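You operate a simulated robot arm through the tools that you are given. There is no shell and no other tool. Be economical: measure what you need, move in short steps, check, and stop when the job is done.

You run a simulated robot arm. Do the job below in one go: nothing can be reset, and whatever is moved stays where it is left.

JOB
Descale the black strainer in the dip box for 15 minutes, then stand it in the teal tray.
Fine: lid shut while the lamp is lit, and shut again at the end. Set down upright: what you pick out.

The check looks at the end state, three seconds after you hand in, the way a careful person would. Anything else that was tipped, shoved, dropped, spilled or broken makes it a failure. Lids that push on must go on centred and level and be pressed home; caps that screw on are set level and turned clockwise until they are tight.

ROBOT AND FRAMES
A 5-joint arm with a two-finger parallel gripper, fixed in place. Base frame: the origin is at the foot of the arm, x ahead of it, y to its left, z up; the work surface is at about z = 0. Lengths are in m, angles in degrees, forces in N, time in s.
With the tool pointing down near the work surface it reaches from about 0.26 to 0.6 m from the base axis. Its first joint turns from -66.0 to 66.0 degrees. The tool tilts only in the upright plane through the base axis and itself; it spins freely about its own axis. Payload 1.57 kg.
Tool frame: the origin (TCP) lies between the finger pads and is the grasp point; the fingertips stand 0.03 m ahead of it; z points along the fingers, y is the line along which they close. The gripper opens to 0.08 m. The fingers are 0.017 m wide and 0.012 m thick; the gripper's body (0.04 by 0.082 m) begins 0.08 m behind the TCP.
Orientation is told as [roll, pitch, yaw] about the base's x, y, z axes, in that order, counted from this pose: with the fingers straight down and closing along the base's y, the tool's x points along the base's -x, its y along +y and its z along -z.

CONTROLS
- The arm moves only by the tool nudge_tool. Its argument "rows" is a list of rows, each a list of 2 entries, a list of its own where there are three numbers: the shift along the base's x, y, z in units of 400 mm (1.0 is 400 mm), then the turn, a rotation vector about the base's x, y, z in units of 180 degrees (1.0 is 180 degrees). In form: [[[tx, ty, tz], [wx, wy, wz]], ...]. A call has 1 to 10 rows; each row is the pose to reach, as a shift and turn from the pose commanded when the call began. "gripper" is the closure, from 0 (fully open) to 1 (shut), set as the call begins (left out, the last holds). A call with a number of a shift or a turn outside -1 to 1 is refused whole. Rows are played at 5 a second. More than 0.05 m and 8.6 degrees between two rows, or a gripper value outside its range, and nothing of the call is played. Where a pose cannot be reached the arm comes as near as it can. A force on the tool above 70 N (or 10 N above the force at the start of the call, whichever is more), or a blocked arm, ends the call early, and 0.2 s more pass. Each finger travels about 0.153 m/s and halts on what it meets, pressing with about 39 N; the grip force reading is that of the motor and also rises with nothing between the fingers. The clock runs only during rows and for 0.2 s after the last one: add rows that repeat a pose to give the fingers time. The reply holds the time, the measured pose of the TCP, the force on the tool along the base axes, the opening and the grip force, in the units named above and with some noise, with the torque about the TCP (base axes, N m) and any sound that the robot's microphone picked up, and new pictures: "pictures" is both (left out), scene, wrist or none.
- Cameras (640 x 400 px; columns grow to the right, rows downward): "scene" is fixed at [0.0245, 0.407, 0.5216]; the picture's right is [-0.76, -0.65, 0.00], its down [-0.38, 0.45, -0.81] and it looks along [0.52, -0.62, -0.59] (base axes); focal length 345 px, centre (320, 200). "wrist" rides on the gripper at [0.072, -0.007, -0.122] in the tool frame; the picture's right is [0.09, 1.00, 0.00], its down [-0.84, 0.08, -0.54] and it looks along [-0.54, 0.05, 0.84] (tool axes); focal length 238 px, centre (320, 200). There is no depth. A picture from a camera that has moved, and an enlarged one, comes with that camera's place and axes in the base frame and with its lens. The place of the scene camera against the robot may be out by one fixed shift of up to 0.025 m in any direction.
- enlarge(camera, box): a new picture of the part [left, top, right, bottom] of that camera's present view, enlarged. The clock stands still meanwhile.
- hand_in(): hands the job in; it is judged then, once.

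Work in short steps. Places have to be worked out from the pictures, the camera data and where the tool is seen: move nearer, look again, correct. Check each grasp and each placing, and mend what went wrong. You have 120 turns and 200 pictures in all, those below and enlarged ones among them. Open the gripper and draw the arm clear of the work before you hand the job in, unless the task says otherwise; then end with one line.

The tools are called after "Emit:" by a JSON object that holds its "op" and its "data". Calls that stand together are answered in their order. nudge_tool: Moves the arm, as the interface text tells. Its arguments: {"type":"object","properties":{"rows":{"type":"array","items":{"type":"array"}},"gripper":{"type":"number"},"pictures":{"type":"string","enum":["both","scene","wrist","none"]}},"required":["rows"]} The other tools are called the same way: enlarge (camera, box) takes an enlarged picture of a part of a camera's view; hand_in () hands the job in.

At the start:

```text
time: 0.0
tool_pos: [0.3394, 0.098, 0.3082]
ee_rot: [0.0, 0.0, -0.1]
contact_force: [-0.1, -0.1, 0.4]
torque: [0.03, -0.01, 0.02]
opening: 0.0802
finger_force: 0.0
```

scene: 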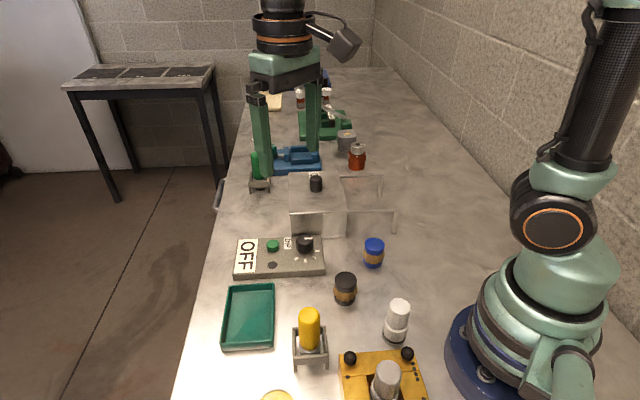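
wrist: 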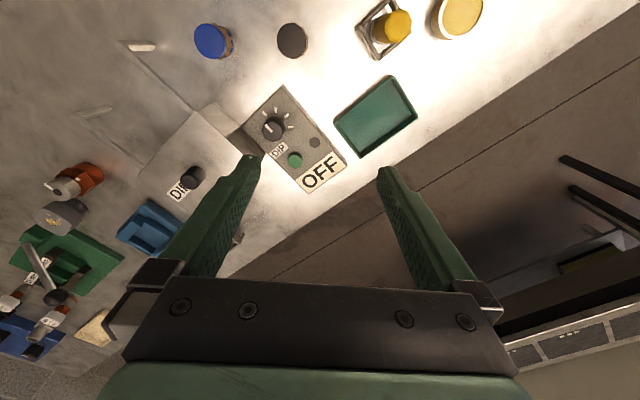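

I'll enlarge both views to identify the dip box, control panel, strainers and trays.

Emit:
{"op": "enlarge", "data": {"camera": "scene", "box": [220, 150, 420, 280]}}

Emit:
{"op": "enlarge", "data": {"camera": "scene", "box": [200, 270, 440, 400]}}

Emit:
{"op": "enlarge", "data": {"camera": "wrist", "box": [120, 60, 360, 210]}}

Emit:
{"op": "enlarge", "data": {"camera": "wrist", "box": [0, 140, 200, 360]}}

```text
3.08 times, centred on (320, 215) of scene
camera zoom: at [0.0245, 0.407, 0.5216], right [-0.76, -0.65, 0.0], down [-0.38, 0.45, -0.81], along [0.52, -0.62, -0.59], focal length 1061 px, centre (320, 154)
```

zoom: 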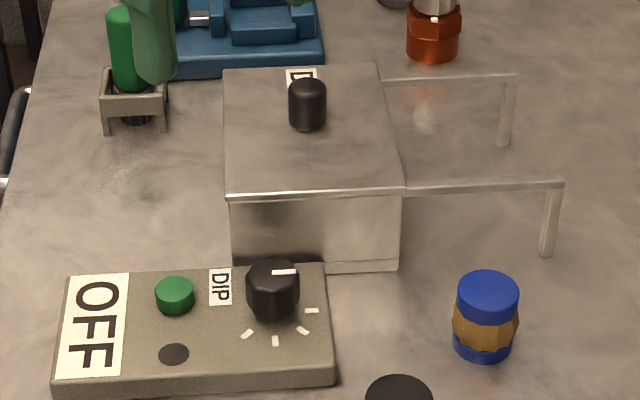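

```text
2.67 times, centred on (320, 335) of scene
camera zoom: at [0.0245, 0.407, 0.5216], right [-0.76, -0.65, 0.0], down [-0.38, 0.45, -0.81], along [0.52, -0.62, -0.59], focal length 919 px, centre (320, -160)
```

zoom: 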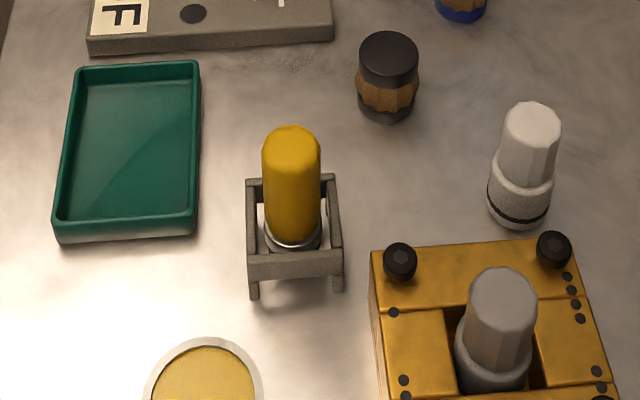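

```text
2.67 times, centred on (240, 135) of wrist
camera zoom: at [0.2681, 0.0915, 0.4313], right [-0.09, 1.0, 0.0], down [0.84, 0.08, 0.54], along [0.54, 0.05, -0.84], focal length 636 px, centre (533, 373)
```

zoom: 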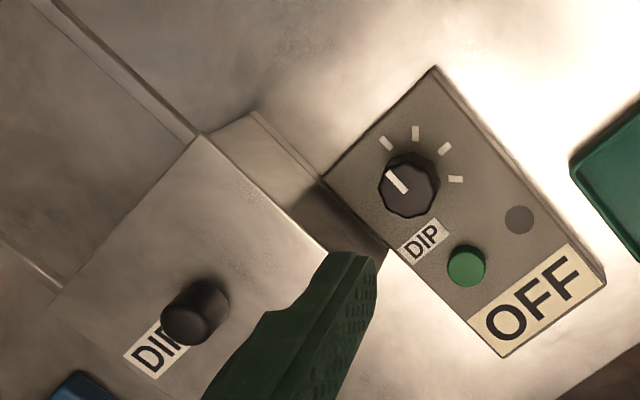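

```text
1.82 times, centred on (100, 250) of wrist
camera zoom: at [0.2681, 0.0915, 0.4313], right [-0.09, 1.0, 0.0], down [0.84, 0.08, 0.54], along [0.54, 0.05, -0.84], focal length 433 px, centre (720, 109)
```

zoom: 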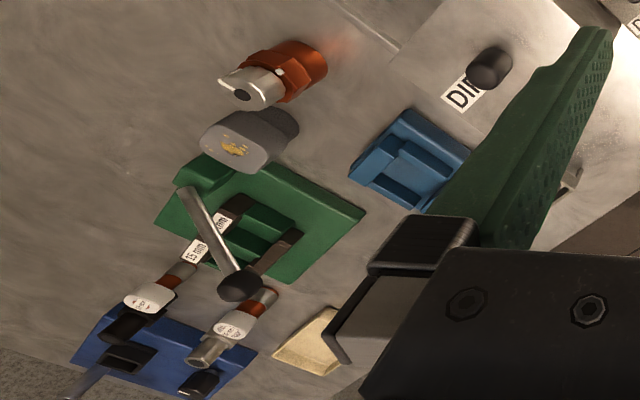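

Emit:
{"op": "enlarge", "data": {"camera": "scene", "box": [230, 70, 390, 200]}}

Emit:
{"op": "enlarge", "data": {"camera": "wrist", "box": [180, 0, 500, 160]}}

Emit:
{"op": "enlarge", "data": {"camera": "scene", "box": [320, 230, 440, 360]}}

```text
3.08 times, centred on (310, 135) of scene
camera zoom: at [0.0245, 0.407, 0.5216], right [-0.76, -0.65, 0.0], down [-0.38, 0.45, -0.81], along [0.52, -0.62, -0.59], focal length 1061 px, centre (351, 400)
```

zoom: 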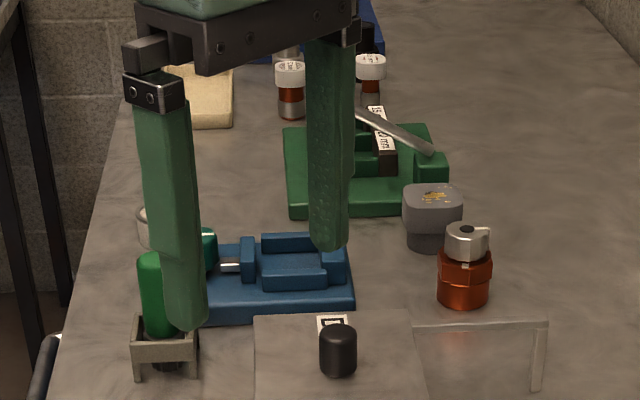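

```text
2.00 times, centred on (340, 80) of wrist
camera zoom: at [0.2681, 0.0915, 0.4313], right [-0.09, 1.0, 0.0], down [0.84, 0.08, 0.54], along [0.54, 0.05, -0.84], focal length 477 px, centre (280, 440)
```

zoom: 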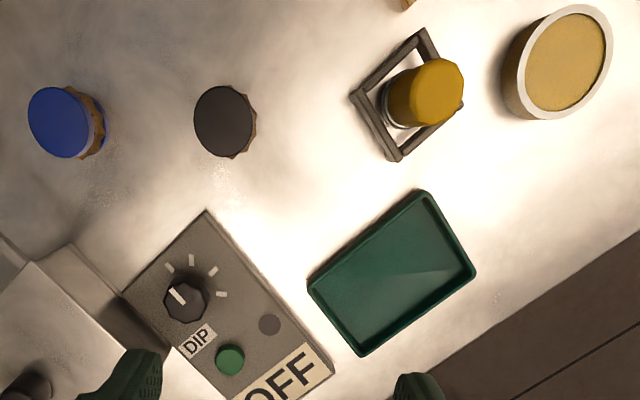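

```text
3.08 times, centred on (380, 295) of scene
camera zoom: at [0.0245, 0.407, 0.5216], right [-0.76, -0.65, 0.0], down [-0.38, 0.45, -0.81], along [0.52, -0.62, -0.59], focal length 1061 px, centre (135, -92)
```

zoom: 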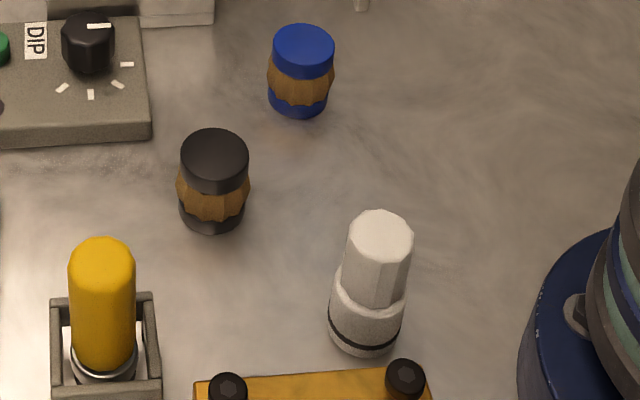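

The brown-crusted pieces with black and blue rims look like the strainers; I need a closer look at the dial and at the black strainer. I'll move back and lower so the wrist camera looks at the panel.

Emit:
{"op": "nudge_tool", "data": {"rows": [[[-0.04, -0.04, -0.04], [0, 0, 0]], [[-0.09, -0.09, -0.09], [0, 0, 0]], [[-0.15, -0.17, -0.17], [0, 0, 0]], [[-0.15, -0.17, -0.17], [0, 0, 0]]], "pictures": "both"}}

Emit:
{"op": "enlarge", "data": {"camera": "wrist", "box": [220, 100, 440, 240]}}

```text
refused: row 3 steps farther than a row can; nothing moved
```

```text
2.86 times, centred on (330, 170) of wrist
camera zoom: at [0.2681, 0.0915, 0.4313], right [-0.09, 1.0, 0.0], down [0.84, 0.08, 0.54], along [0.54, 0.05, -0.84], focal length 681 px, centre (291, 286)
```

zoom: 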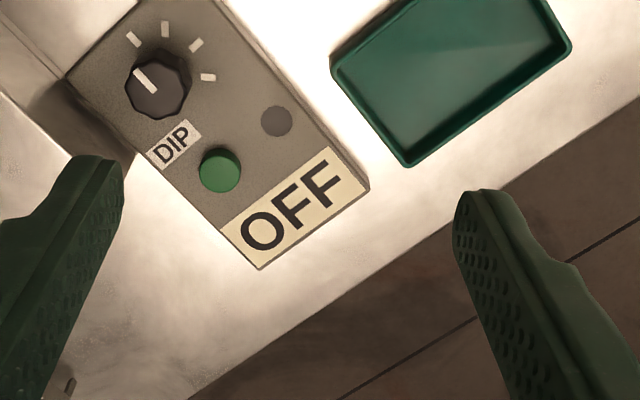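

Step too large; I'll split it finer.

Emit:
{"op": "nudge_tool", "data": {"rows": [[[-0.05, -0.05, -0.05], [0, 0, 0]], [[-0.1, -0.11, -0.11], [0, 0, 0]], [[-0.15, -0.17, -0.17], [0, 0, 0]], [[-0.15, -0.17, -0.17], [0, 0, 0]]], "pictures": "both"}}

Emit:
{"op": "enlarge", "data": {"camera": "wrist", "box": [220, 100, 440, 240]}}

```text
time: 1.0
tool_pos: [0.2781, 0.0299, 0.2392]
ee_rot: [0.1, 0.0, 0.0]
contact_force: [-1.0, 0.2, 0.0]
torque: [0.01, -0.03, 0.0]
opening: 0.08
finger_force: 0.0
camera wrist: at [0.2064, 0.0236, 0.3613], right [-0.09, 1.0, 0.0], down [0.84, 0.08, 0.54], along [0.54, 0.05, -0.84], focal length 238 px, centre (320, 200)
```

scene: 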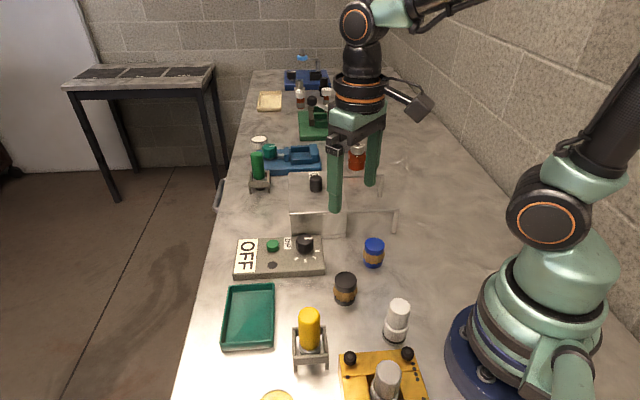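
wrist: 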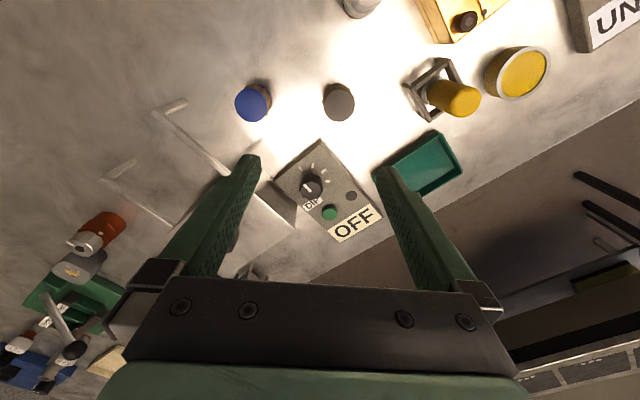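

```text
2.86 times, centred on (330, 170) of wrist
camera zoom: at [0.2064, 0.0236, 0.3613], right [-0.09, 1.0, 0.0], down [0.84, 0.08, 0.54], along [0.54, 0.05, -0.84], focal length 681 px, centre (291, 286)
```

zoom: 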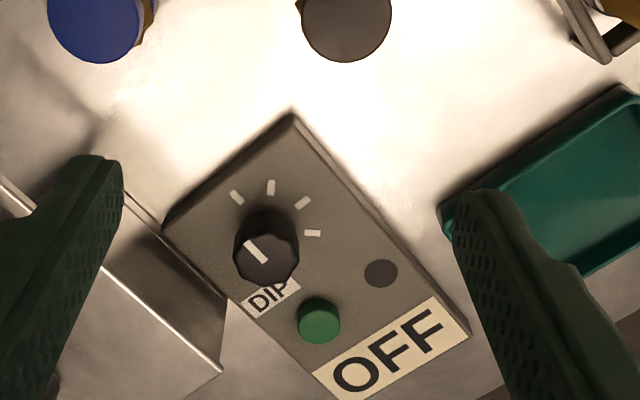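

The pointer sits on the first of four unlabelled ticks; the sign "OFF" is likely a display. There's another panel reading "UN…" to the right; I'll look for it, by turning the base/shift view toward +y.

Emit:
{"op": "nudge_tool", "data": {"rows": [[[0, 0.1, 0.05], [0, 0, 0]], [[0, 0.2, 0.1], [0, 0, 0]], [[0, 0.3, 0.15], [0, 0, 0]], [[0, 0.4, 0.2], [0, 0, 0]], [[0, 0.4, 0.2], [0, 0, 0]]], "pictures": "wrist"}}

Emit:
{"op": "enlarge", "data": {"camera": "wrist", "box": [160, 0, 480, 200]}}

```text
time: 2.2
tool_pos: [0.2786, 0.1904, 0.3204]
ee_rot: [0.0, 0.1, 0.0]
contact_force: [-0.2, -0.2, 1.0]
torque: [0.02, -0.01, 0.03]
opening: 0.08
finger_force: 0.0
camera wrist: at [0.2073, 0.1838, 0.4422], right [-0.09, 1.0, 0.0], down [0.84, 0.08, 0.54], along [0.54, 0.05, -0.84], focal length 238 px, centre (320, 200)
```

wrist: 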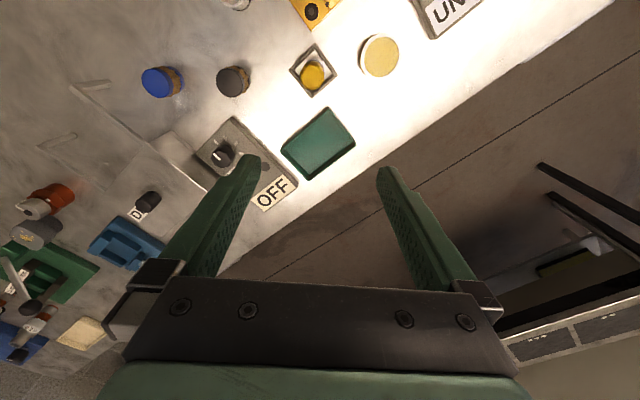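

```text
2.00 times, centred on (320, 100) of wrist
camera zoom: at [0.2073, 0.1838, 0.4422], right [-0.09, 1.0, 0.0], down [0.84, 0.08, 0.54], along [0.54, 0.05, -0.84], focal length 477 px, centre (320, 400)
```

zoom: 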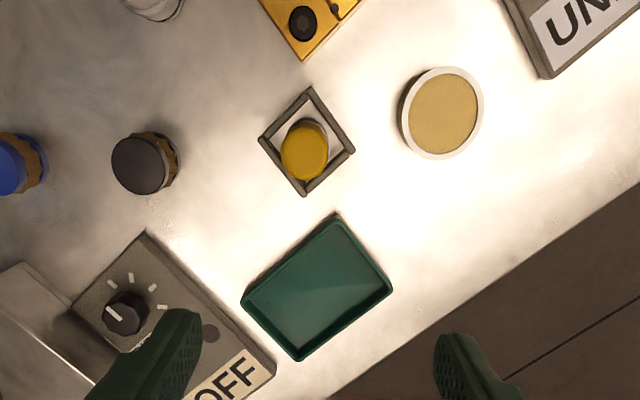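

The strainer is at about (0.264, 0.052), top z≈0.037. Next I look at the dip box and its rails from closer.

Emit:
{"op": "nudge_tool", "data": {"rows": [[[0.01, -0.1, 0], [0, 0, 0]], [[0.02, -0.2, 0], [0, 0, 0]], [[0.03, -0.3, 0], [0, 0, 0]], [[0.04, -0.4, 0], [0, 0, 0]], [[0.04, -0.5, 0], [0, 0, 0]], [[0.04, -0.6, 0], [0, 0, 0]], [[0.04, -0.68, 0], [0, 0, 0]], [[0.04, -0.68, 0], [0, 0, 0]]], "pictures": "both"}}

Emit:
{"op": "enlarge", "data": {"camera": "wrist", "box": [200, 80, 440, 240]}}

```text
time: 4.0
tool_pos: [0.2948, -0.082, 0.3224]
ee_rot: [0.1, 0.1, -0.1]
contact_force: [0.1, -0.9, 0.5]
torque: [0.0, 0.01, -0.01]
opening: 0.0801
finger_force: 0.0
camera wrist: at [0.2238, -0.0882, 0.4446], right [-0.09, 1.0, 0.0], down [0.84, 0.08, 0.54], along [0.54, 0.05, -0.84], focal length 238 px, centre (320, 200)
```

scene: 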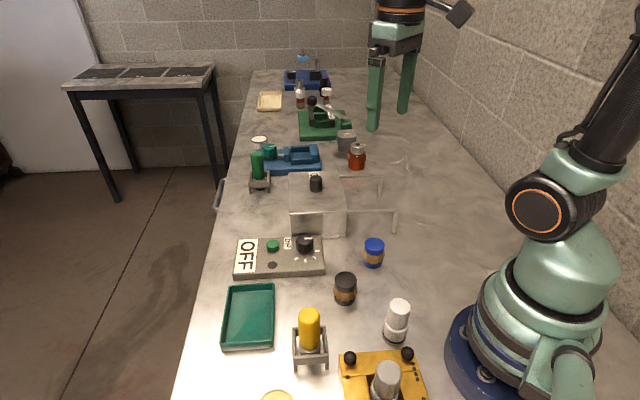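
wrist: 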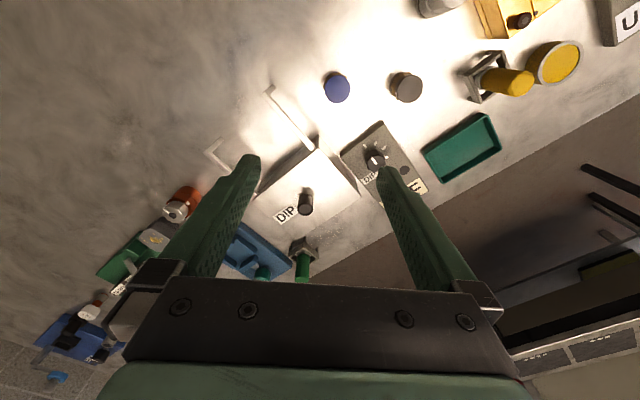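

```text
2.50 times, centred on (320, 160) of wrist
camera zoom: at [0.2238, -0.0882, 0.4446], right [-0.09, 1.0, 0.0], down [0.84, 0.08, 0.54], along [0.54, 0.05, -0.84], focal length 596 px, centre (320, 300)
```

zoom: 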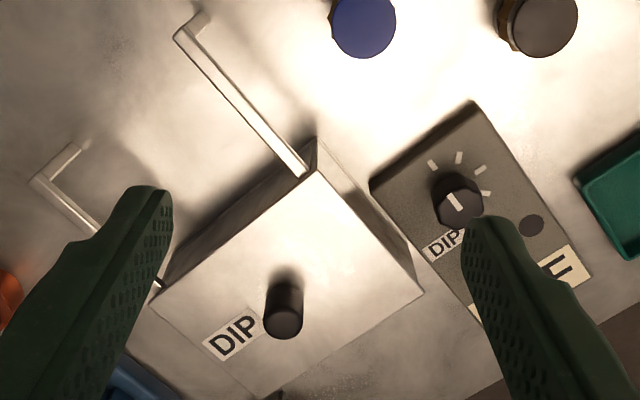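

Lid centre/knob computed at about (0.462, −0.091), knob top z≈0.10, rails running along (−1,−1). I'll hover above the knob with the fingers yawed −45° so they close along the slide direction.

Emit:
{"op": "nudge_tool", "data": {"rows": [[[0.07, -0.004, -0.05], [0, 0, -0.0417]], [[0.14, -0.008, -0.1], [0, 0, -0.0833]], [[0.21, -0.012, -0.15], [0, 0, -0.125]], [[0.28, -0.016, -0.2], [0, 0, -0.1667]], [[0.35, -0.02, -0.25], [0, 0, -0.2083]], [[0.4175, -0.0225, -0.3], [0, 0, -0.25]], [[0.4175, -0.0225, -0.3], [0, 0, -0.25]]], "pictures": "both"}}

```text
time: 5.6
tool_pos: [0.4627, -0.0899, 0.2005]
ee_rot: [0.0, 0.0, -45.1]
contact_force: [-0.8, -0.1, 1.1]
torque: [-0.02, -0.02, 0.03]
opening: 0.08
finger_force: 0.1
camera wrist: at [0.4077, -0.043, 0.3235], right [0.64, 0.77, 0.0], down [0.65, -0.54, 0.54], along [0.42, -0.35, -0.84], focal length 238 px, centre (320, 200)
```

scene: 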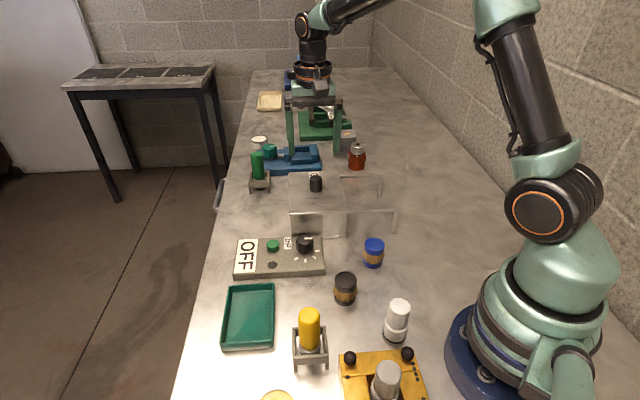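
wrist: 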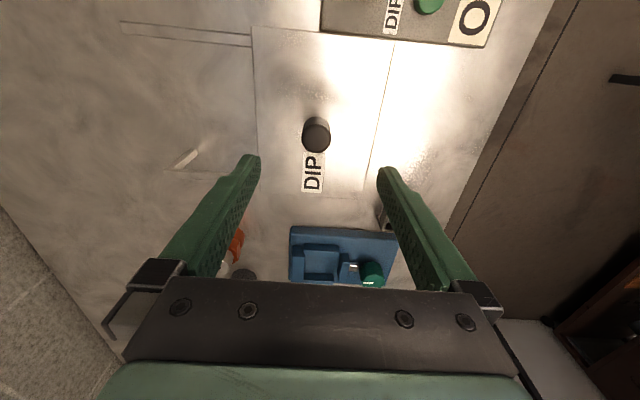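

Knob is confirmed near (0.460, −0.0915). I descend with fingers open to tips just above the lid, in small last steps.

Emit:
{"op": "nudge_tool", "data": {"rows": [[[-0.005, -0.004, -0.08], [0, 0, 0]], [[-0.005, -0.004, -0.16], [0, 0, 0]], [[-0.005, -0.004, -0.2], [0, 0, 0]], [[-0.005, -0.004, -0.22], [0, 0, 0]], [[-0.005, -0.004, -0.228], [0, 0, 0]], [[-0.005, -0.004, -0.228], [0, 0, 0]]], "pictures": "both"}}

Emit:
{"op": "enlarge", "data": {"camera": "scene", "box": [250, 130, 410, 250]}}

```text
time: 7.0
tool_pos: [0.4595, -0.0922, 0.1109]
ee_rot: [0.1, 0.0, -45.0]
contact_force: [0.3, 0.8, 0.5]
torque: [0.03, -0.01, 0.0]
opening: 0.0801
finger_force: 0.0
camera wrist: at [0.4059, -0.0457, 0.2323], right [0.64, 0.77, 0.0], down [0.65, -0.54, 0.54], along [0.42, -0.35, -0.84], focal length 238 px, centre (320, 200)
```

scene: 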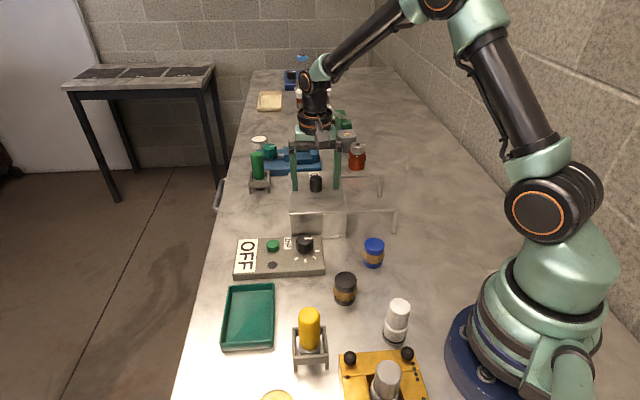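
wrist: 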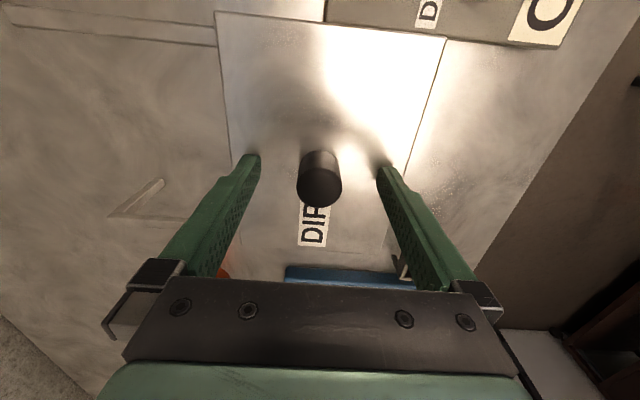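

```text
3.33 times, centred on (330, 190) of scene
camera zoom: at [0.0245, 0.407, 0.5216], right [-0.76, -0.65, 0.0], down [-0.38, 0.45, -0.81], along [0.52, -0.62, -0.59], focal length 1149 px, centre (287, 233)
```

zoom: 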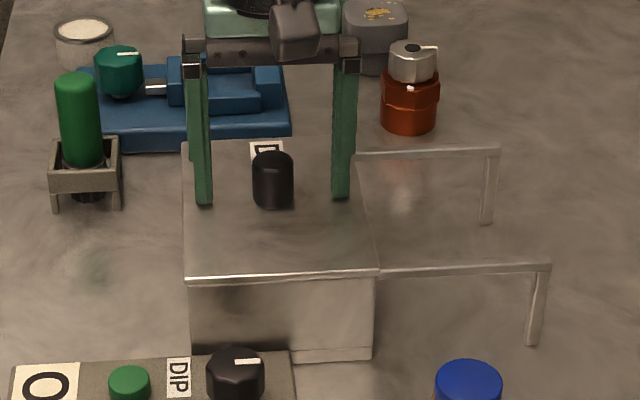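

The fingers straddle the knob, centred. Closing.

Emit:
{"op": "nudge_tool", "data": {"rows": [[[0, 0, 0], [0, 0, 0]], [[0, 0, 0], [0, 0, 0]], [[0, 0, 0], [0, 0, 0]]], "gripper": 1, "pictures": "none"}}

```text
time: 7.8
tool_pos: [0.4616, -0.0919, 0.1099]
ee_rot: [-0.1, 0.0, -45.0]
contact_force: [-5.8, -6.2, 1.3]
torque: [0.37, -0.26, 0.03]
opening: 0.0274
finger_force: 38.3
```

Gripped (0.027 m). Slide gently along (−1,−1) by 25 mm and check the force.

Emit:
{"op": "nudge_tool", "data": {"rows": [[[-0.015, -0.015, 0], [0, 0, 0]], [[-0.03, -0.03, 0], [0, 0, 0]], [[-0.045, -0.045, 0], [0, 0, 0]], [[-0.045, -0.045, 0], [0, 0, 0]]], "pictures": "scene"}}

Emit:
{"op": "enlarge", "data": {"camera": "scene", "box": [250, 130, 410, 250]}}

```text
time: 8.8
tool_pos: [0.4423, -0.1104, 0.1103]
ee_rot: [0.0, 0.0, -45.1]
contact_force: [5.6, -4.3, -8.6]
torque: [-1.11, -0.28, 0.05]
opening: 0.0276
finger_force: 38.2
```

scene: 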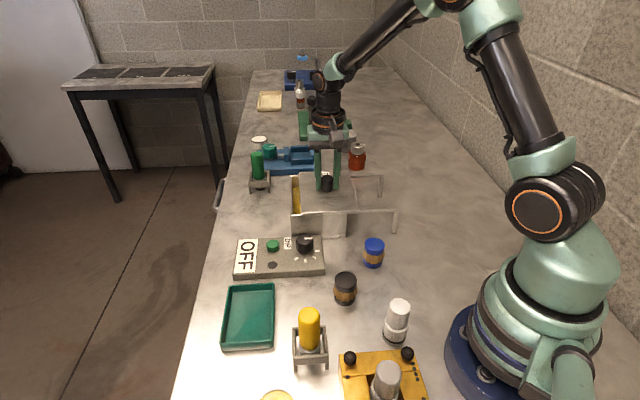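

```text
3.33 times, centred on (330, 190) of scene
camera zoom: at [0.0245, 0.407, 0.5216], right [-0.76, -0.65, 0.0], down [-0.38, 0.45, -0.81], along [0.52, -0.62, -0.59], focal length 1149 px, centre (287, 233)
```

zoom: 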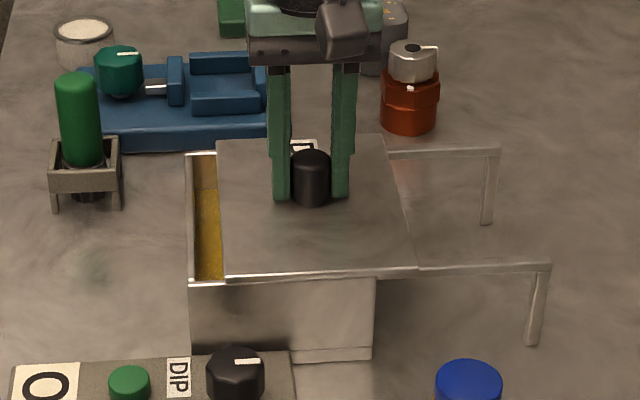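

The lid slides. There's a slight sideways force, so I steer a little toward −y and keep sliding.

Emit:
{"op": "nudge_tool", "data": {"rows": [[[-0.026, -0.032, 0], [0, 0, 0]], [[-0.056, -0.064, 0], [0, 0, 0]], [[-0.086, -0.096, 0], [0, 0, 0]], [[-0.1, -0.11, 0], [0, 0, 0]], [[-0.1, -0.11, 0], [0, 0, 0]]], "pictures": "scene"}}

Emit:
{"op": "enlarge", "data": {"camera": "scene", "box": [250, 130, 410, 250]}}

```text
time: 10.0
tool_pos: [0.4014, -0.1533, 0.1097]
ee_rot: [-0.2, 0.5, -45.0]
contact_force: [-17.5, 18.6, 12.7]
torque: [0.89, -0.22, -0.01]
opening: 0.0276
finger_force: 38.2
```

scene: 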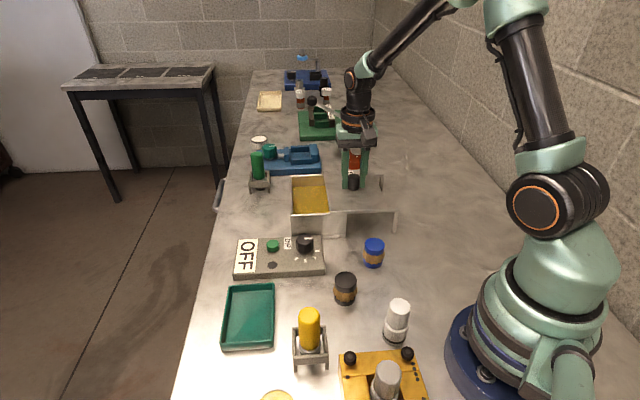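

```text
3.33 times, centred on (330, 190) of scene
camera zoom: at [0.0245, 0.407, 0.5216], right [-0.76, -0.65, 0.0], down [-0.38, 0.45, -0.81], along [0.52, -0.62, -0.59], focal length 1149 px, centre (287, 233)
```

zoom: 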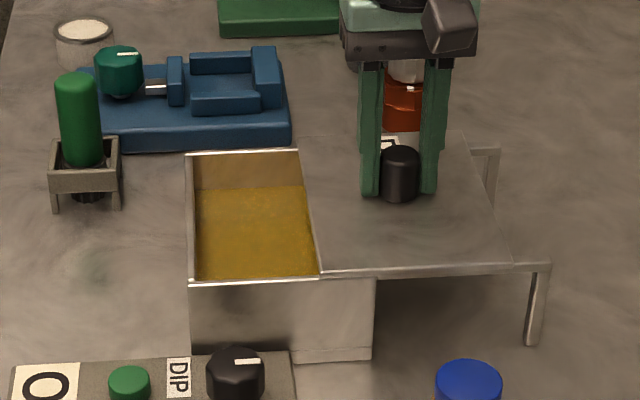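

Now forced the other way; the true direction is 45°. I correct and slide on toward the rail ends.

Emit:
{"op": "nudge_tool", "data": {"rows": [[[-0.01, 0.0, 0], [0, 0, 0]], [[-0.035, -0.025, 0], [0, 0, 0]], [[-0.06, -0.05, 0], [0, 0, 0]], [[-0.06, -0.05, 0], [0, 0, 0]]], "pictures": "scene"}}

Emit:
{"op": "enlarge", "data": {"camera": "scene", "box": [250, 130, 410, 250]}}

```text
time: 11.0
tool_pos: [0.3795, -0.1741, 0.1095]
ee_rot: [0.0, -0.1, -44.7]
contact_force: [15.6, 14.6, -22.1]
torque: [-0.06, 0.31, -0.14]
opening: 0.0276
finger_force: 37.9
```

scene: 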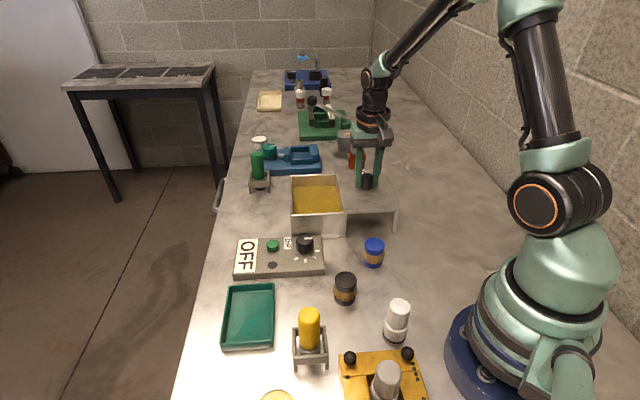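

```text
3.33 times, centred on (330, 190) of scene
camera zoom: at [0.0246, 0.407, 0.5216], right [-0.76, -0.65, 0.0], down [-0.38, 0.45, -0.81], along [0.52, -0.62, -0.59], focal length 1149 px, centre (287, 233)
```

zoom: 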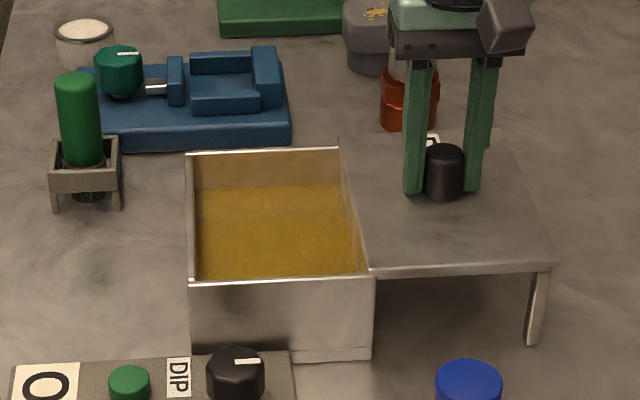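

Lid is at its stop, box fully open with yellow liquid. Release and lift.

Emit:
{"op": "nudge_tool", "data": {"rows": [[[0.004, 0.004, 0], [0, 0, 0]], [[0.004, 0.004, 0], [0, 0, 0]], [[0.004, 0.004, 0], [0, 0, 0]], [[0.004, 0.004, 0.1], [0, 0, 0]], [[0.004, 0.004, 0.2], [0, 0, 0]], [[0.004, 0.004, 0.3], [0, 0, 0]], [[0.004, 0.004, 0.35], [0, 0, 0]], [[0.004, 0.004, 0.35], [0, 0, 0]]], "gripper": 0, "pictures": "both"}}

```text
time: 12.8
tool_pos: [0.3815, -0.172, 0.25]
ee_rot: [0.0, 0.0, -45.0]
contact_force: [0.0, -0.3, 0.7]
torque: [0.03, 0.03, 0.0]
opening: 0.08
finger_force: 0.0
camera wrist: at [0.3266, -0.1256, 0.3721], right [0.64, 0.77, 0.0], down [0.65, -0.54, 0.54], along [0.42, -0.35, -0.84], focal length 238 px, centre (320, 200)
```

scene: 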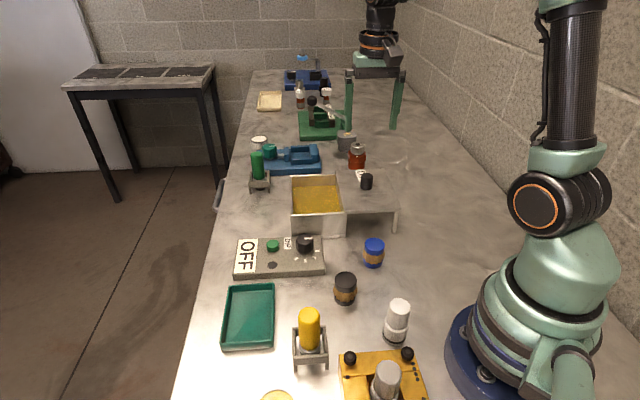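
wrist: 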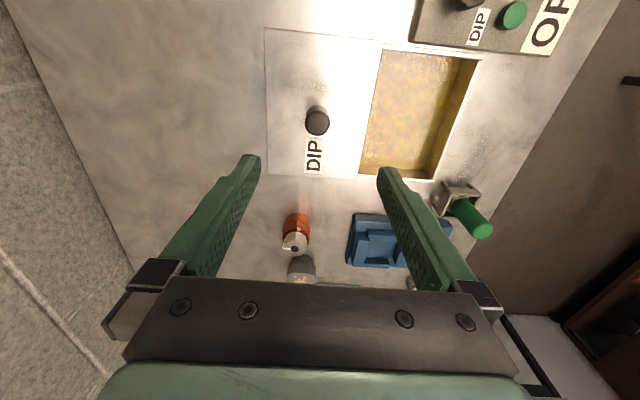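

Now go look at the black strainer from above, undoing the yaw.

Emit:
{"op": "nudge_tool", "data": {"rows": [[[-0.034, 0.0925, 0], [0, 0, 0.0417]], [[-0.068, 0.185, 0], [0, 0, 0.0833]], [[-0.102, 0.2775, 0], [0, 0, 0.125]], [[-0.136, 0.37, 0], [0, 0, 0.1667]], [[-0.17, 0.4625, -0.03], [0, 0, 0.2083]], [[-0.204, 0.555, -0.075], [0, 0, 0.25]], [[-0.204, 0.555, -0.075], [0, 0, 0.25]]], "pictures": "both"}}

Emit:
{"op": "enlarge", "data": {"camera": "wrist", "box": [220, 0, 460, 160]}}

```text
time: 14.4
tool_pos: [0.2977, 0.0513, 0.219]
ee_rot: [-0.1, 0.1, 0.1]
contact_force: [0.0, -0.2, -1.0]
torque: [0.03, 0.01, 0.03]
opening: 0.0799
finger_force: 0.1
camera wrist: at [0.2271, 0.0433, 0.3413], right [-0.09, 1.0, 0.0], down [0.84, 0.08, 0.54], along [0.54, 0.05, -0.84], focal length 238 px, centre (320, 200)
```

scene: 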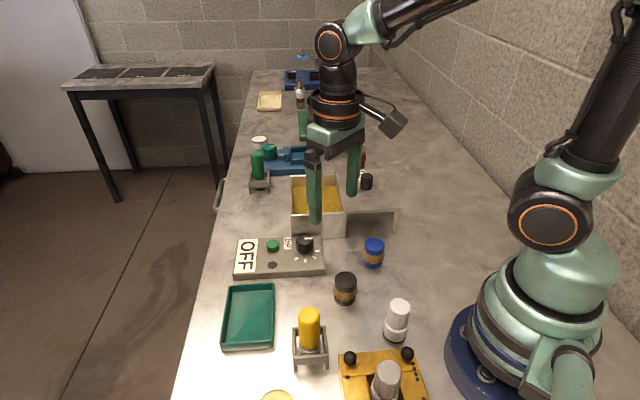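
wrist: 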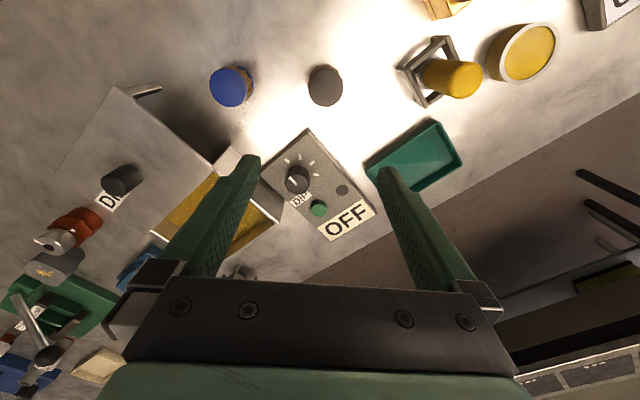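

```text
2.50 times, centred on (340, 80) of wrist
camera zoom: at [0.2271, 0.0433, 0.3413], right [-0.09, 1.0, 0.0], down [0.84, 0.08, 0.54], along [0.54, 0.05, -0.84], focal length 596 px, centre (270, 500)
```

zoom: 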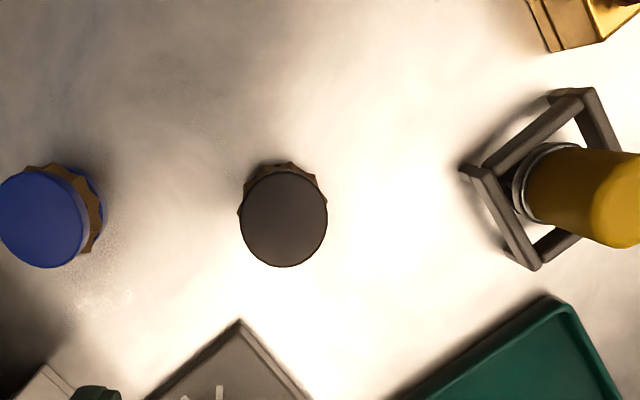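

Strainer top at about (0.266, 0.053, 0.039), diameter ≈0.042. I descend above it and check.

Emit:
{"op": "nudge_tool", "data": {"rows": [[[-0.04, 0.002, -0.06], [0, 0, 0]], [[-0.0785, 0.0048, -0.15], [0, 0, 0]], [[-0.0785, 0.0048, -0.25], [0, 0, 0]], [[-0.0785, 0.0048, -0.32], [0, 0, 0]], [[-0.0785, 0.0048, -0.32], [0, 0, 0]]], "pictures": "both"}}

Emit:
{"op": "enlarge", "data": {"camera": "scene", "box": [270, 200, 430, 320]}}

```text
time: 15.6
tool_pos: [0.2662, 0.0505, 0.0921]
ee_rot: [0.0, 0.1, -0.2]
contact_force: [-0.6, -0.8, 0.6]
torque: [0.03, 0.02, -0.03]
opening: 0.0802
finger_force: 0.1
camera wrist: at [0.195, 0.0436, 0.2133], right [-0.09, 1.0, 0.0], down [0.84, 0.08, 0.54], along [0.54, 0.05, -0.84], focal length 238 px, centre (320, 200)
```

scene: 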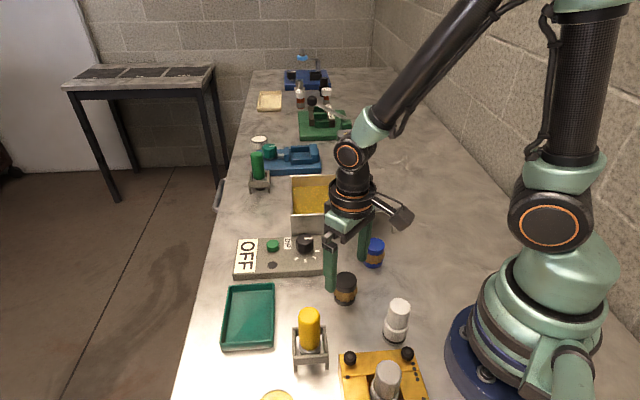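
wrist: 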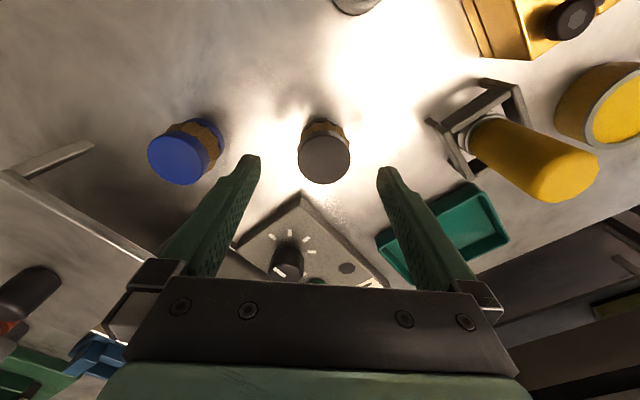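

```text
3.33 times, centred on (350, 260) of scene
camera zoom: at [0.0245, 0.407, 0.5216], right [-0.76, -0.65, 0.0], down [-0.38, 0.45, -0.81], along [0.52, -0.62, -0.59], focal length 1149 px, centre (220, 0)
```

zoom: 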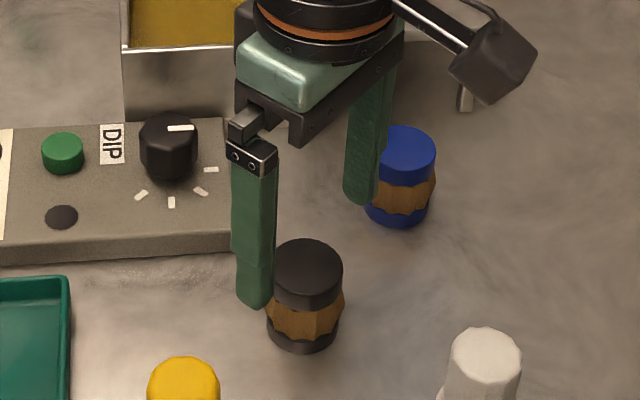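

Strainer is at (0.2665, 0.053), top ≈0.045. Shift 2 mm in y and go down to TCP z≈0.042.

Emit:
{"op": "nudge_tool", "data": {"rows": [[[0, 0.005, -0.04], [0, 0, 0]], [[0, 0.005, -0.08], [0, 0, 0]], [[0, 0.005, -0.11], [0, 0, 0]], [[0, 0.005, -0.125], [0, 0, 0]], [[0, 0.005, -0.125], [0, 0, 0]]], "pictures": "both"}}

Emit:
{"op": "enlarge", "data": {"camera": "scene", "box": [270, 200, 430, 320]}}

```text
time: 16.8
tool_pos: [0.2662, 0.0517, 0.041]
ee_rot: [0.0, 0.0, 0.0]
contact_force: [0.2, -0.1, -0.2]
torque: [0.03, 0.01, -0.01]
opening: 0.0803
finger_force: 0.0
camera wrist: at [0.1957, 0.0459, 0.1638], right [-0.09, 1.0, 0.0], down [0.84, 0.08, 0.54], along [0.54, 0.05, -0.84], focal length 238 px, centre (320, 200)
```

scene: 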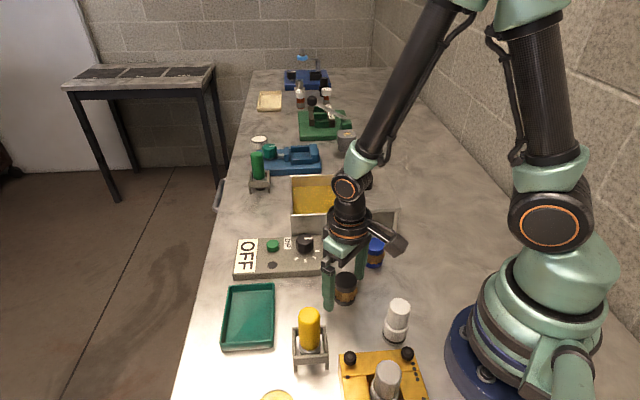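
wrist: 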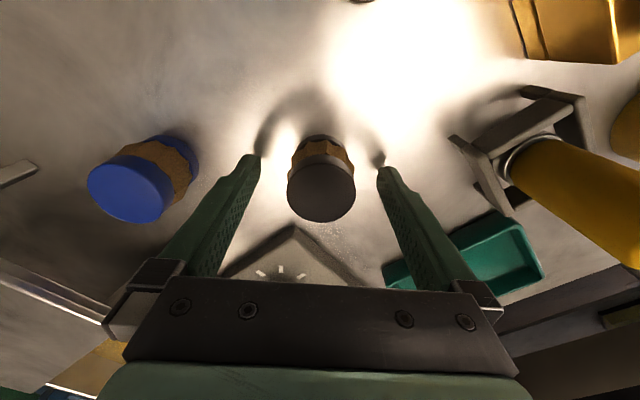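

```text
3.33 times, centred on (350, 260) of scene
camera zoom: at [0.0245, 0.407, 0.5216], right [-0.76, -0.65, 0.0], down [-0.38, 0.45, -0.81], along [0.52, -0.62, -0.59], focal length 1149 px, centre (220, 0)
```

zoom: 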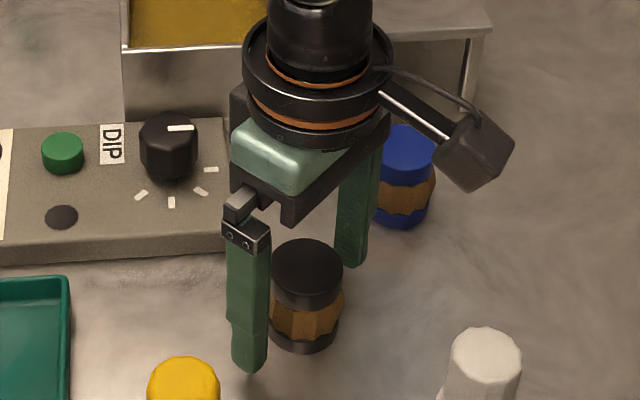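

Aligned. Close on the strainer.

Emit:
{"op": "nudge_tool", "data": {"rows": [[[0, 0, 0], [0, 0, 0]], [[0, 0, 0], [0, 0, 0]], [[0, 0, 0], [0, 0, 0]]], "gripper": 1, "pictures": "none"}}

Emit:
{"op": "nudge_tool", "data": {"rows": [[[0, 0, 0.05], [0, 0, 0]], [[0, 0, 0.15], [0, 0, 0]], [[0, 0, 0.25], [0, 0, 0]], [[0, 0, 0.35], [0, 0, 0]], [[0, 0, 0.45], [0, 0, 0]], [[0, 0, 0.45], [0, 0, 0]]], "pictures": "both"}}

Emit:
{"op": "enlarge", "data": {"camera": "scene", "box": [270, 140, 430, 260]}}

```text
time: 17.6
tool_pos: [0.2661, 0.0528, 0.0414]
ee_rot: [0.1, 0.0, -0.1]
contact_force: [0.6, 0.0, 0.3]
torque: [-0.01, -0.01, 0.01]
opening: 0.0377
finger_force: 38.7
```

```text
time: 19.0
tool_pos: [0.2671, 0.0528, 0.2241]
ee_rot: [0.1, 0.0, 0.1]
contact_force: [-0.7, 0.0, -0.5]
torque: [0.0, 0.02, 0.03]
opening: 0.0381
finger_force: 38.8
camera wrist: at [0.1962, 0.0464, 0.3454], right [-0.09, 1.0, 0.0], down [0.84, 0.08, 0.54], along [0.54, 0.05, -0.84], focal length 238 px, centre (320, 200)
```

scene: 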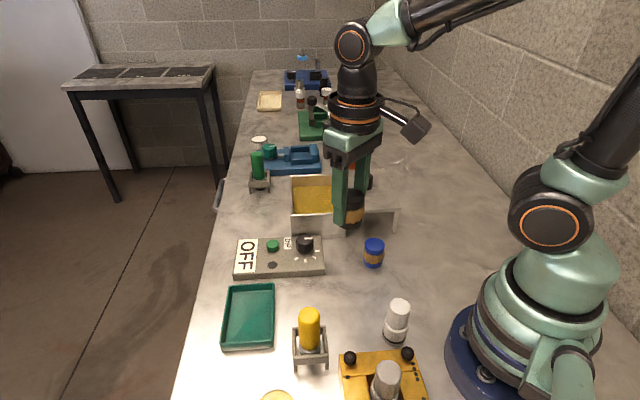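
wrist: 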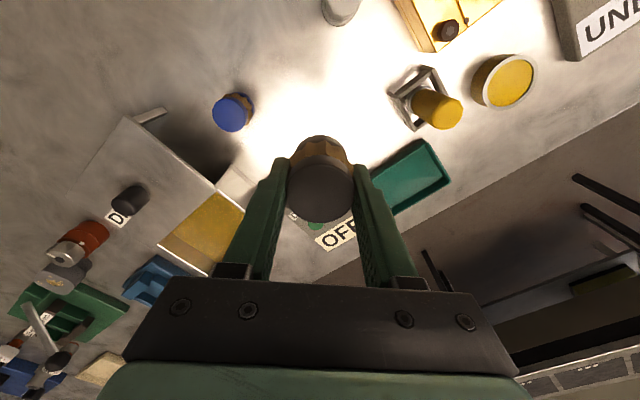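

```text
3.33 times, centred on (350, 200) of scene
camera zoom: at [0.0245, 0.407, 0.5216], right [-0.76, -0.65, 0.0], down [-0.38, 0.45, -0.81], along [0.52, -0.62, -0.59], focal length 1149 px, centre (220, 200)
```

zoom: 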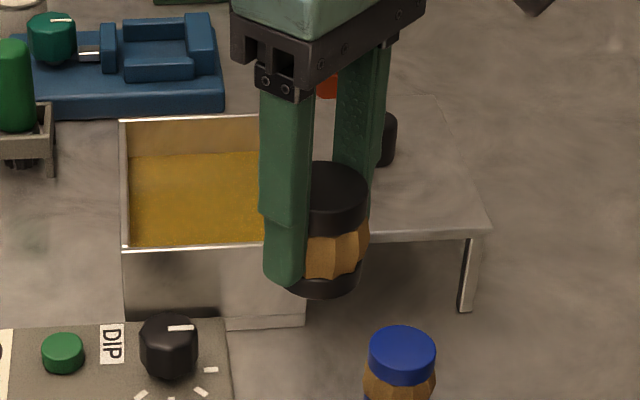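

Strainer held upright. Carry it over the box centre (0.464, −0.089), yawing +45° so the fingers open along the box's long side.

Emit:
{"op": "nudge_tool", "data": {"rows": [[[0.07, -0.051, 0], [0, 0, 0.0357]], [[0.14, -0.101, 0], [0, 0, 0.0714]], [[0.21, -0.152, 0], [0, 0, 0.107]], [[0.28, -0.203, 0], [0, 0, 0.143]], [[0.35, -0.254, 0], [0, 0, 0.179]], [[0.42, -0.304, 0], [0, 0, 0.214]], [[0.4925, -0.355, 0], [0, 0, 0.25]], [[0.4925, -0.355, 0], [0, 0, 0.25]]], "pictures": "both"}}

```text
time: 20.8
tool_pos: [0.4634, -0.0898, 0.2213]
ee_rot: [0.0, 0.0, 45.1]
contact_force: [0.1, -0.3, -0.7]
torque: [-0.02, -0.02, 0.04]
opening: 0.0382
finger_force: 39.7
camera wrist: at [0.4181, -0.1452, 0.3434], right [-0.77, 0.64, 0.0], down [0.54, 0.65, 0.54], along [0.35, 0.42, -0.84], focal length 238 px, centre (320, 200)
```

scene: 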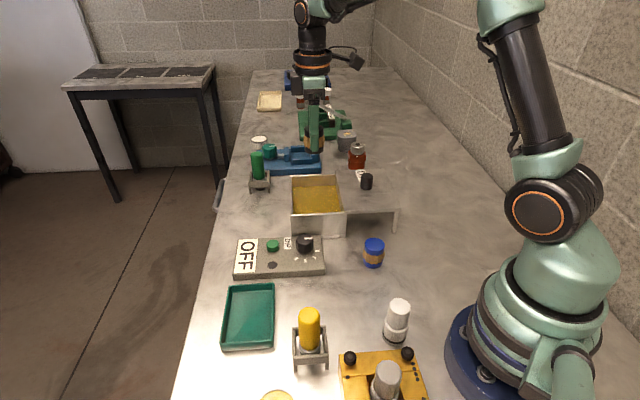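
wrist: 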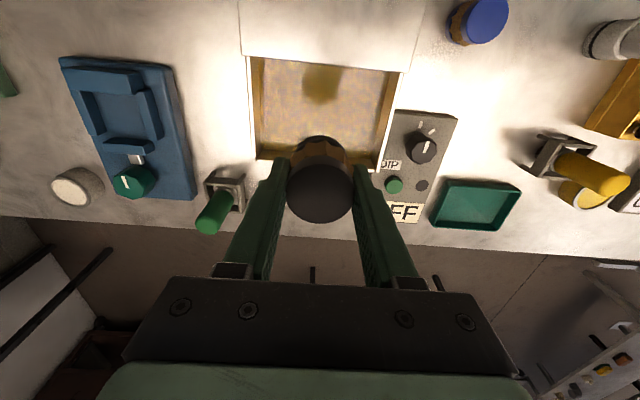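

Aligned over the opening. Lower into the box.

Emit:
{"op": "nudge_tool", "data": {"rows": [[[0.001, 0.002, -0.1], [0, 0, 0]], [[0.001, 0.002, -0.2], [0, 0, 0]], [[0.001, 0.002, -0.3], [0, 0, 0]], [[0.001, 0.002, -0.38], [0, 0, 0]], [[0.001, 0.002, -0.41], [0, 0, 0]], [[0.001, 0.002, -0.41], [0, 0, 0]]], "pictures": "both"}}

Emit:
{"op": "enlarge", "data": {"camera": "scene", "box": [250, 130, 410, 250]}}

```text
time: 22.2
tool_pos: [0.4628, -0.0877, 0.0565]
ee_rot: [-0.1, -0.1, 45.0]
contact_force: [1.0, 0.5, -0.7]
torque: [-0.01, 0.03, -0.01]
opening: 0.0379
finger_force: 38.4
camera wrist: at [0.4178, -0.1432, 0.1792], right [-0.77, 0.64, 0.0], down [0.54, 0.65, 0.54], along [0.35, 0.42, -0.84], focal length 238 px, centre (320, 200)
```

scene: 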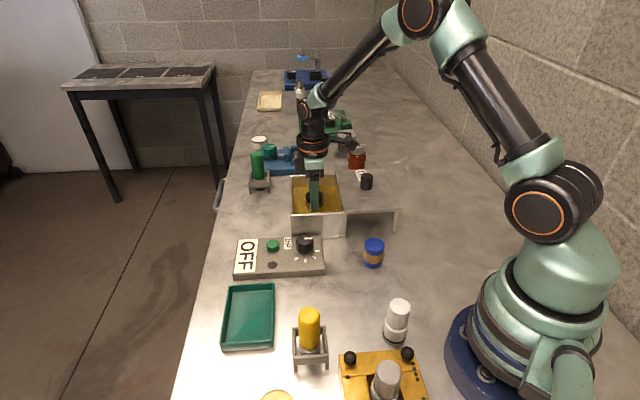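
wrist: 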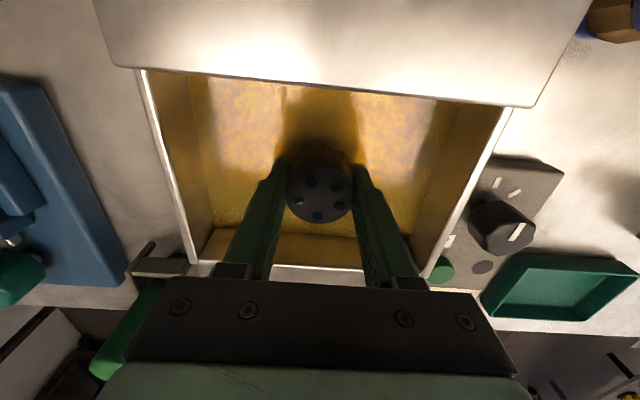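

```text
3.33 times, centred on (330, 190) of scene
camera zoom: at [0.0245, 0.407, 0.5216], right [-0.76, -0.65, 0.0], down [-0.38, 0.45, -0.81], along [0.52, -0.62, -0.59], focal length 1149 px, centre (287, 233)
```

zoom: 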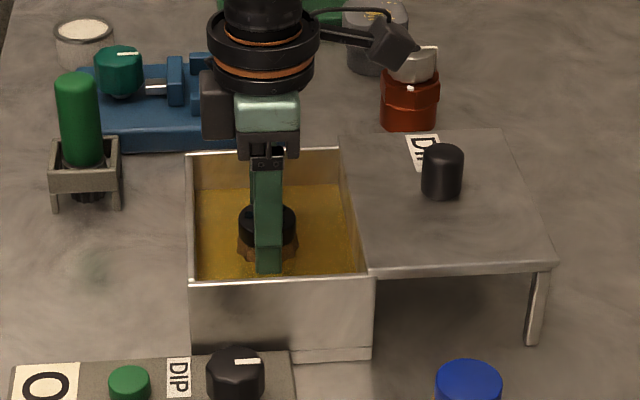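

In the liquid with no contact yet. Lower in 2 mm steps until it touches the floor.

Emit:
{"op": "nudge_tool", "data": {"rows": [[[0, 0, -0.006], [0, 0, 0]], [[0, 0, -0.012], [0, 0, 0]], [[0, 0, -0.018], [0, 0, 0]], [[0, 0, -0.022], [0, 0, 0]], [[0, 0, -0.022], [0, 0, 0]]], "pictures": "none"}}

```text
time: 23.4
tool_pos: [0.4656, -0.0879, 0.0499]
ee_rot: [-0.2, -0.1, 45.0]
contact_force: [-4.1, 3.0, 28.1]
torque: [0.13, 0.19, -0.02]
opening: 0.0382
finger_force: 38.8
```

Touched the floor (28 N). Ease up slightly, open moderately, and lift straight out.

Emit:
{"op": "nudge_tool", "data": {"rows": [[[0, 0, 0.005], [0, 0, 0]], [[0, 0, 0.005], [0, 0, 0]]], "pictures": "none"}}

Emit:
{"op": "nudge_tool", "data": {"rows": [[[0, 0, 0], [0, 0, 0]], [[0, 0, 0], [0, 0, 0]], [[0, 0, 0], [0, 0, 0]]], "gripper": 0.15, "pictures": "wrist"}}

```text
time: 24.0
tool_pos: [0.4641, -0.0881, 0.0502]
ee_rot: [0.1, 0.1, 45.0]
contact_force: [1.0, -0.7, 1.5]
torque: [-0.04, -0.01, -0.02]
opening: 0.038
finger_force: 38.9
```

```text
time: 24.8
tool_pos: [0.4639, -0.0885, 0.0511]
ee_rot: [0.0, 0.0, 45.0]
contact_force: [-0.3, 0.0, -0.4]
torque: [0.01, -0.03, 0.0]
opening: 0.0678
finger_force: 0.1
camera wrist: at [0.4193, -0.1433, 0.1733], right [-0.77, 0.64, 0.0], down [0.54, 0.65, 0.54], along [0.35, 0.42, -0.84], focal length 238 px, centre (320, 200)
```

wrist: 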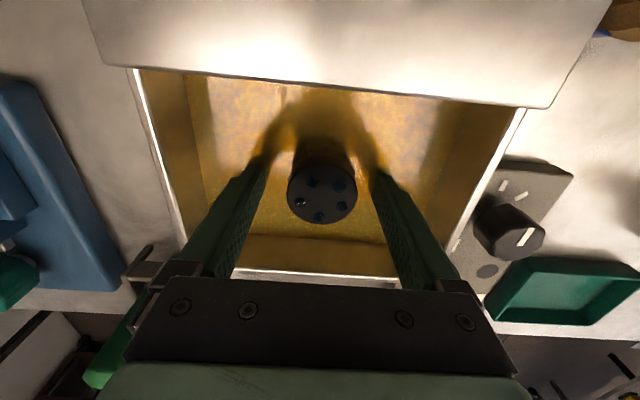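

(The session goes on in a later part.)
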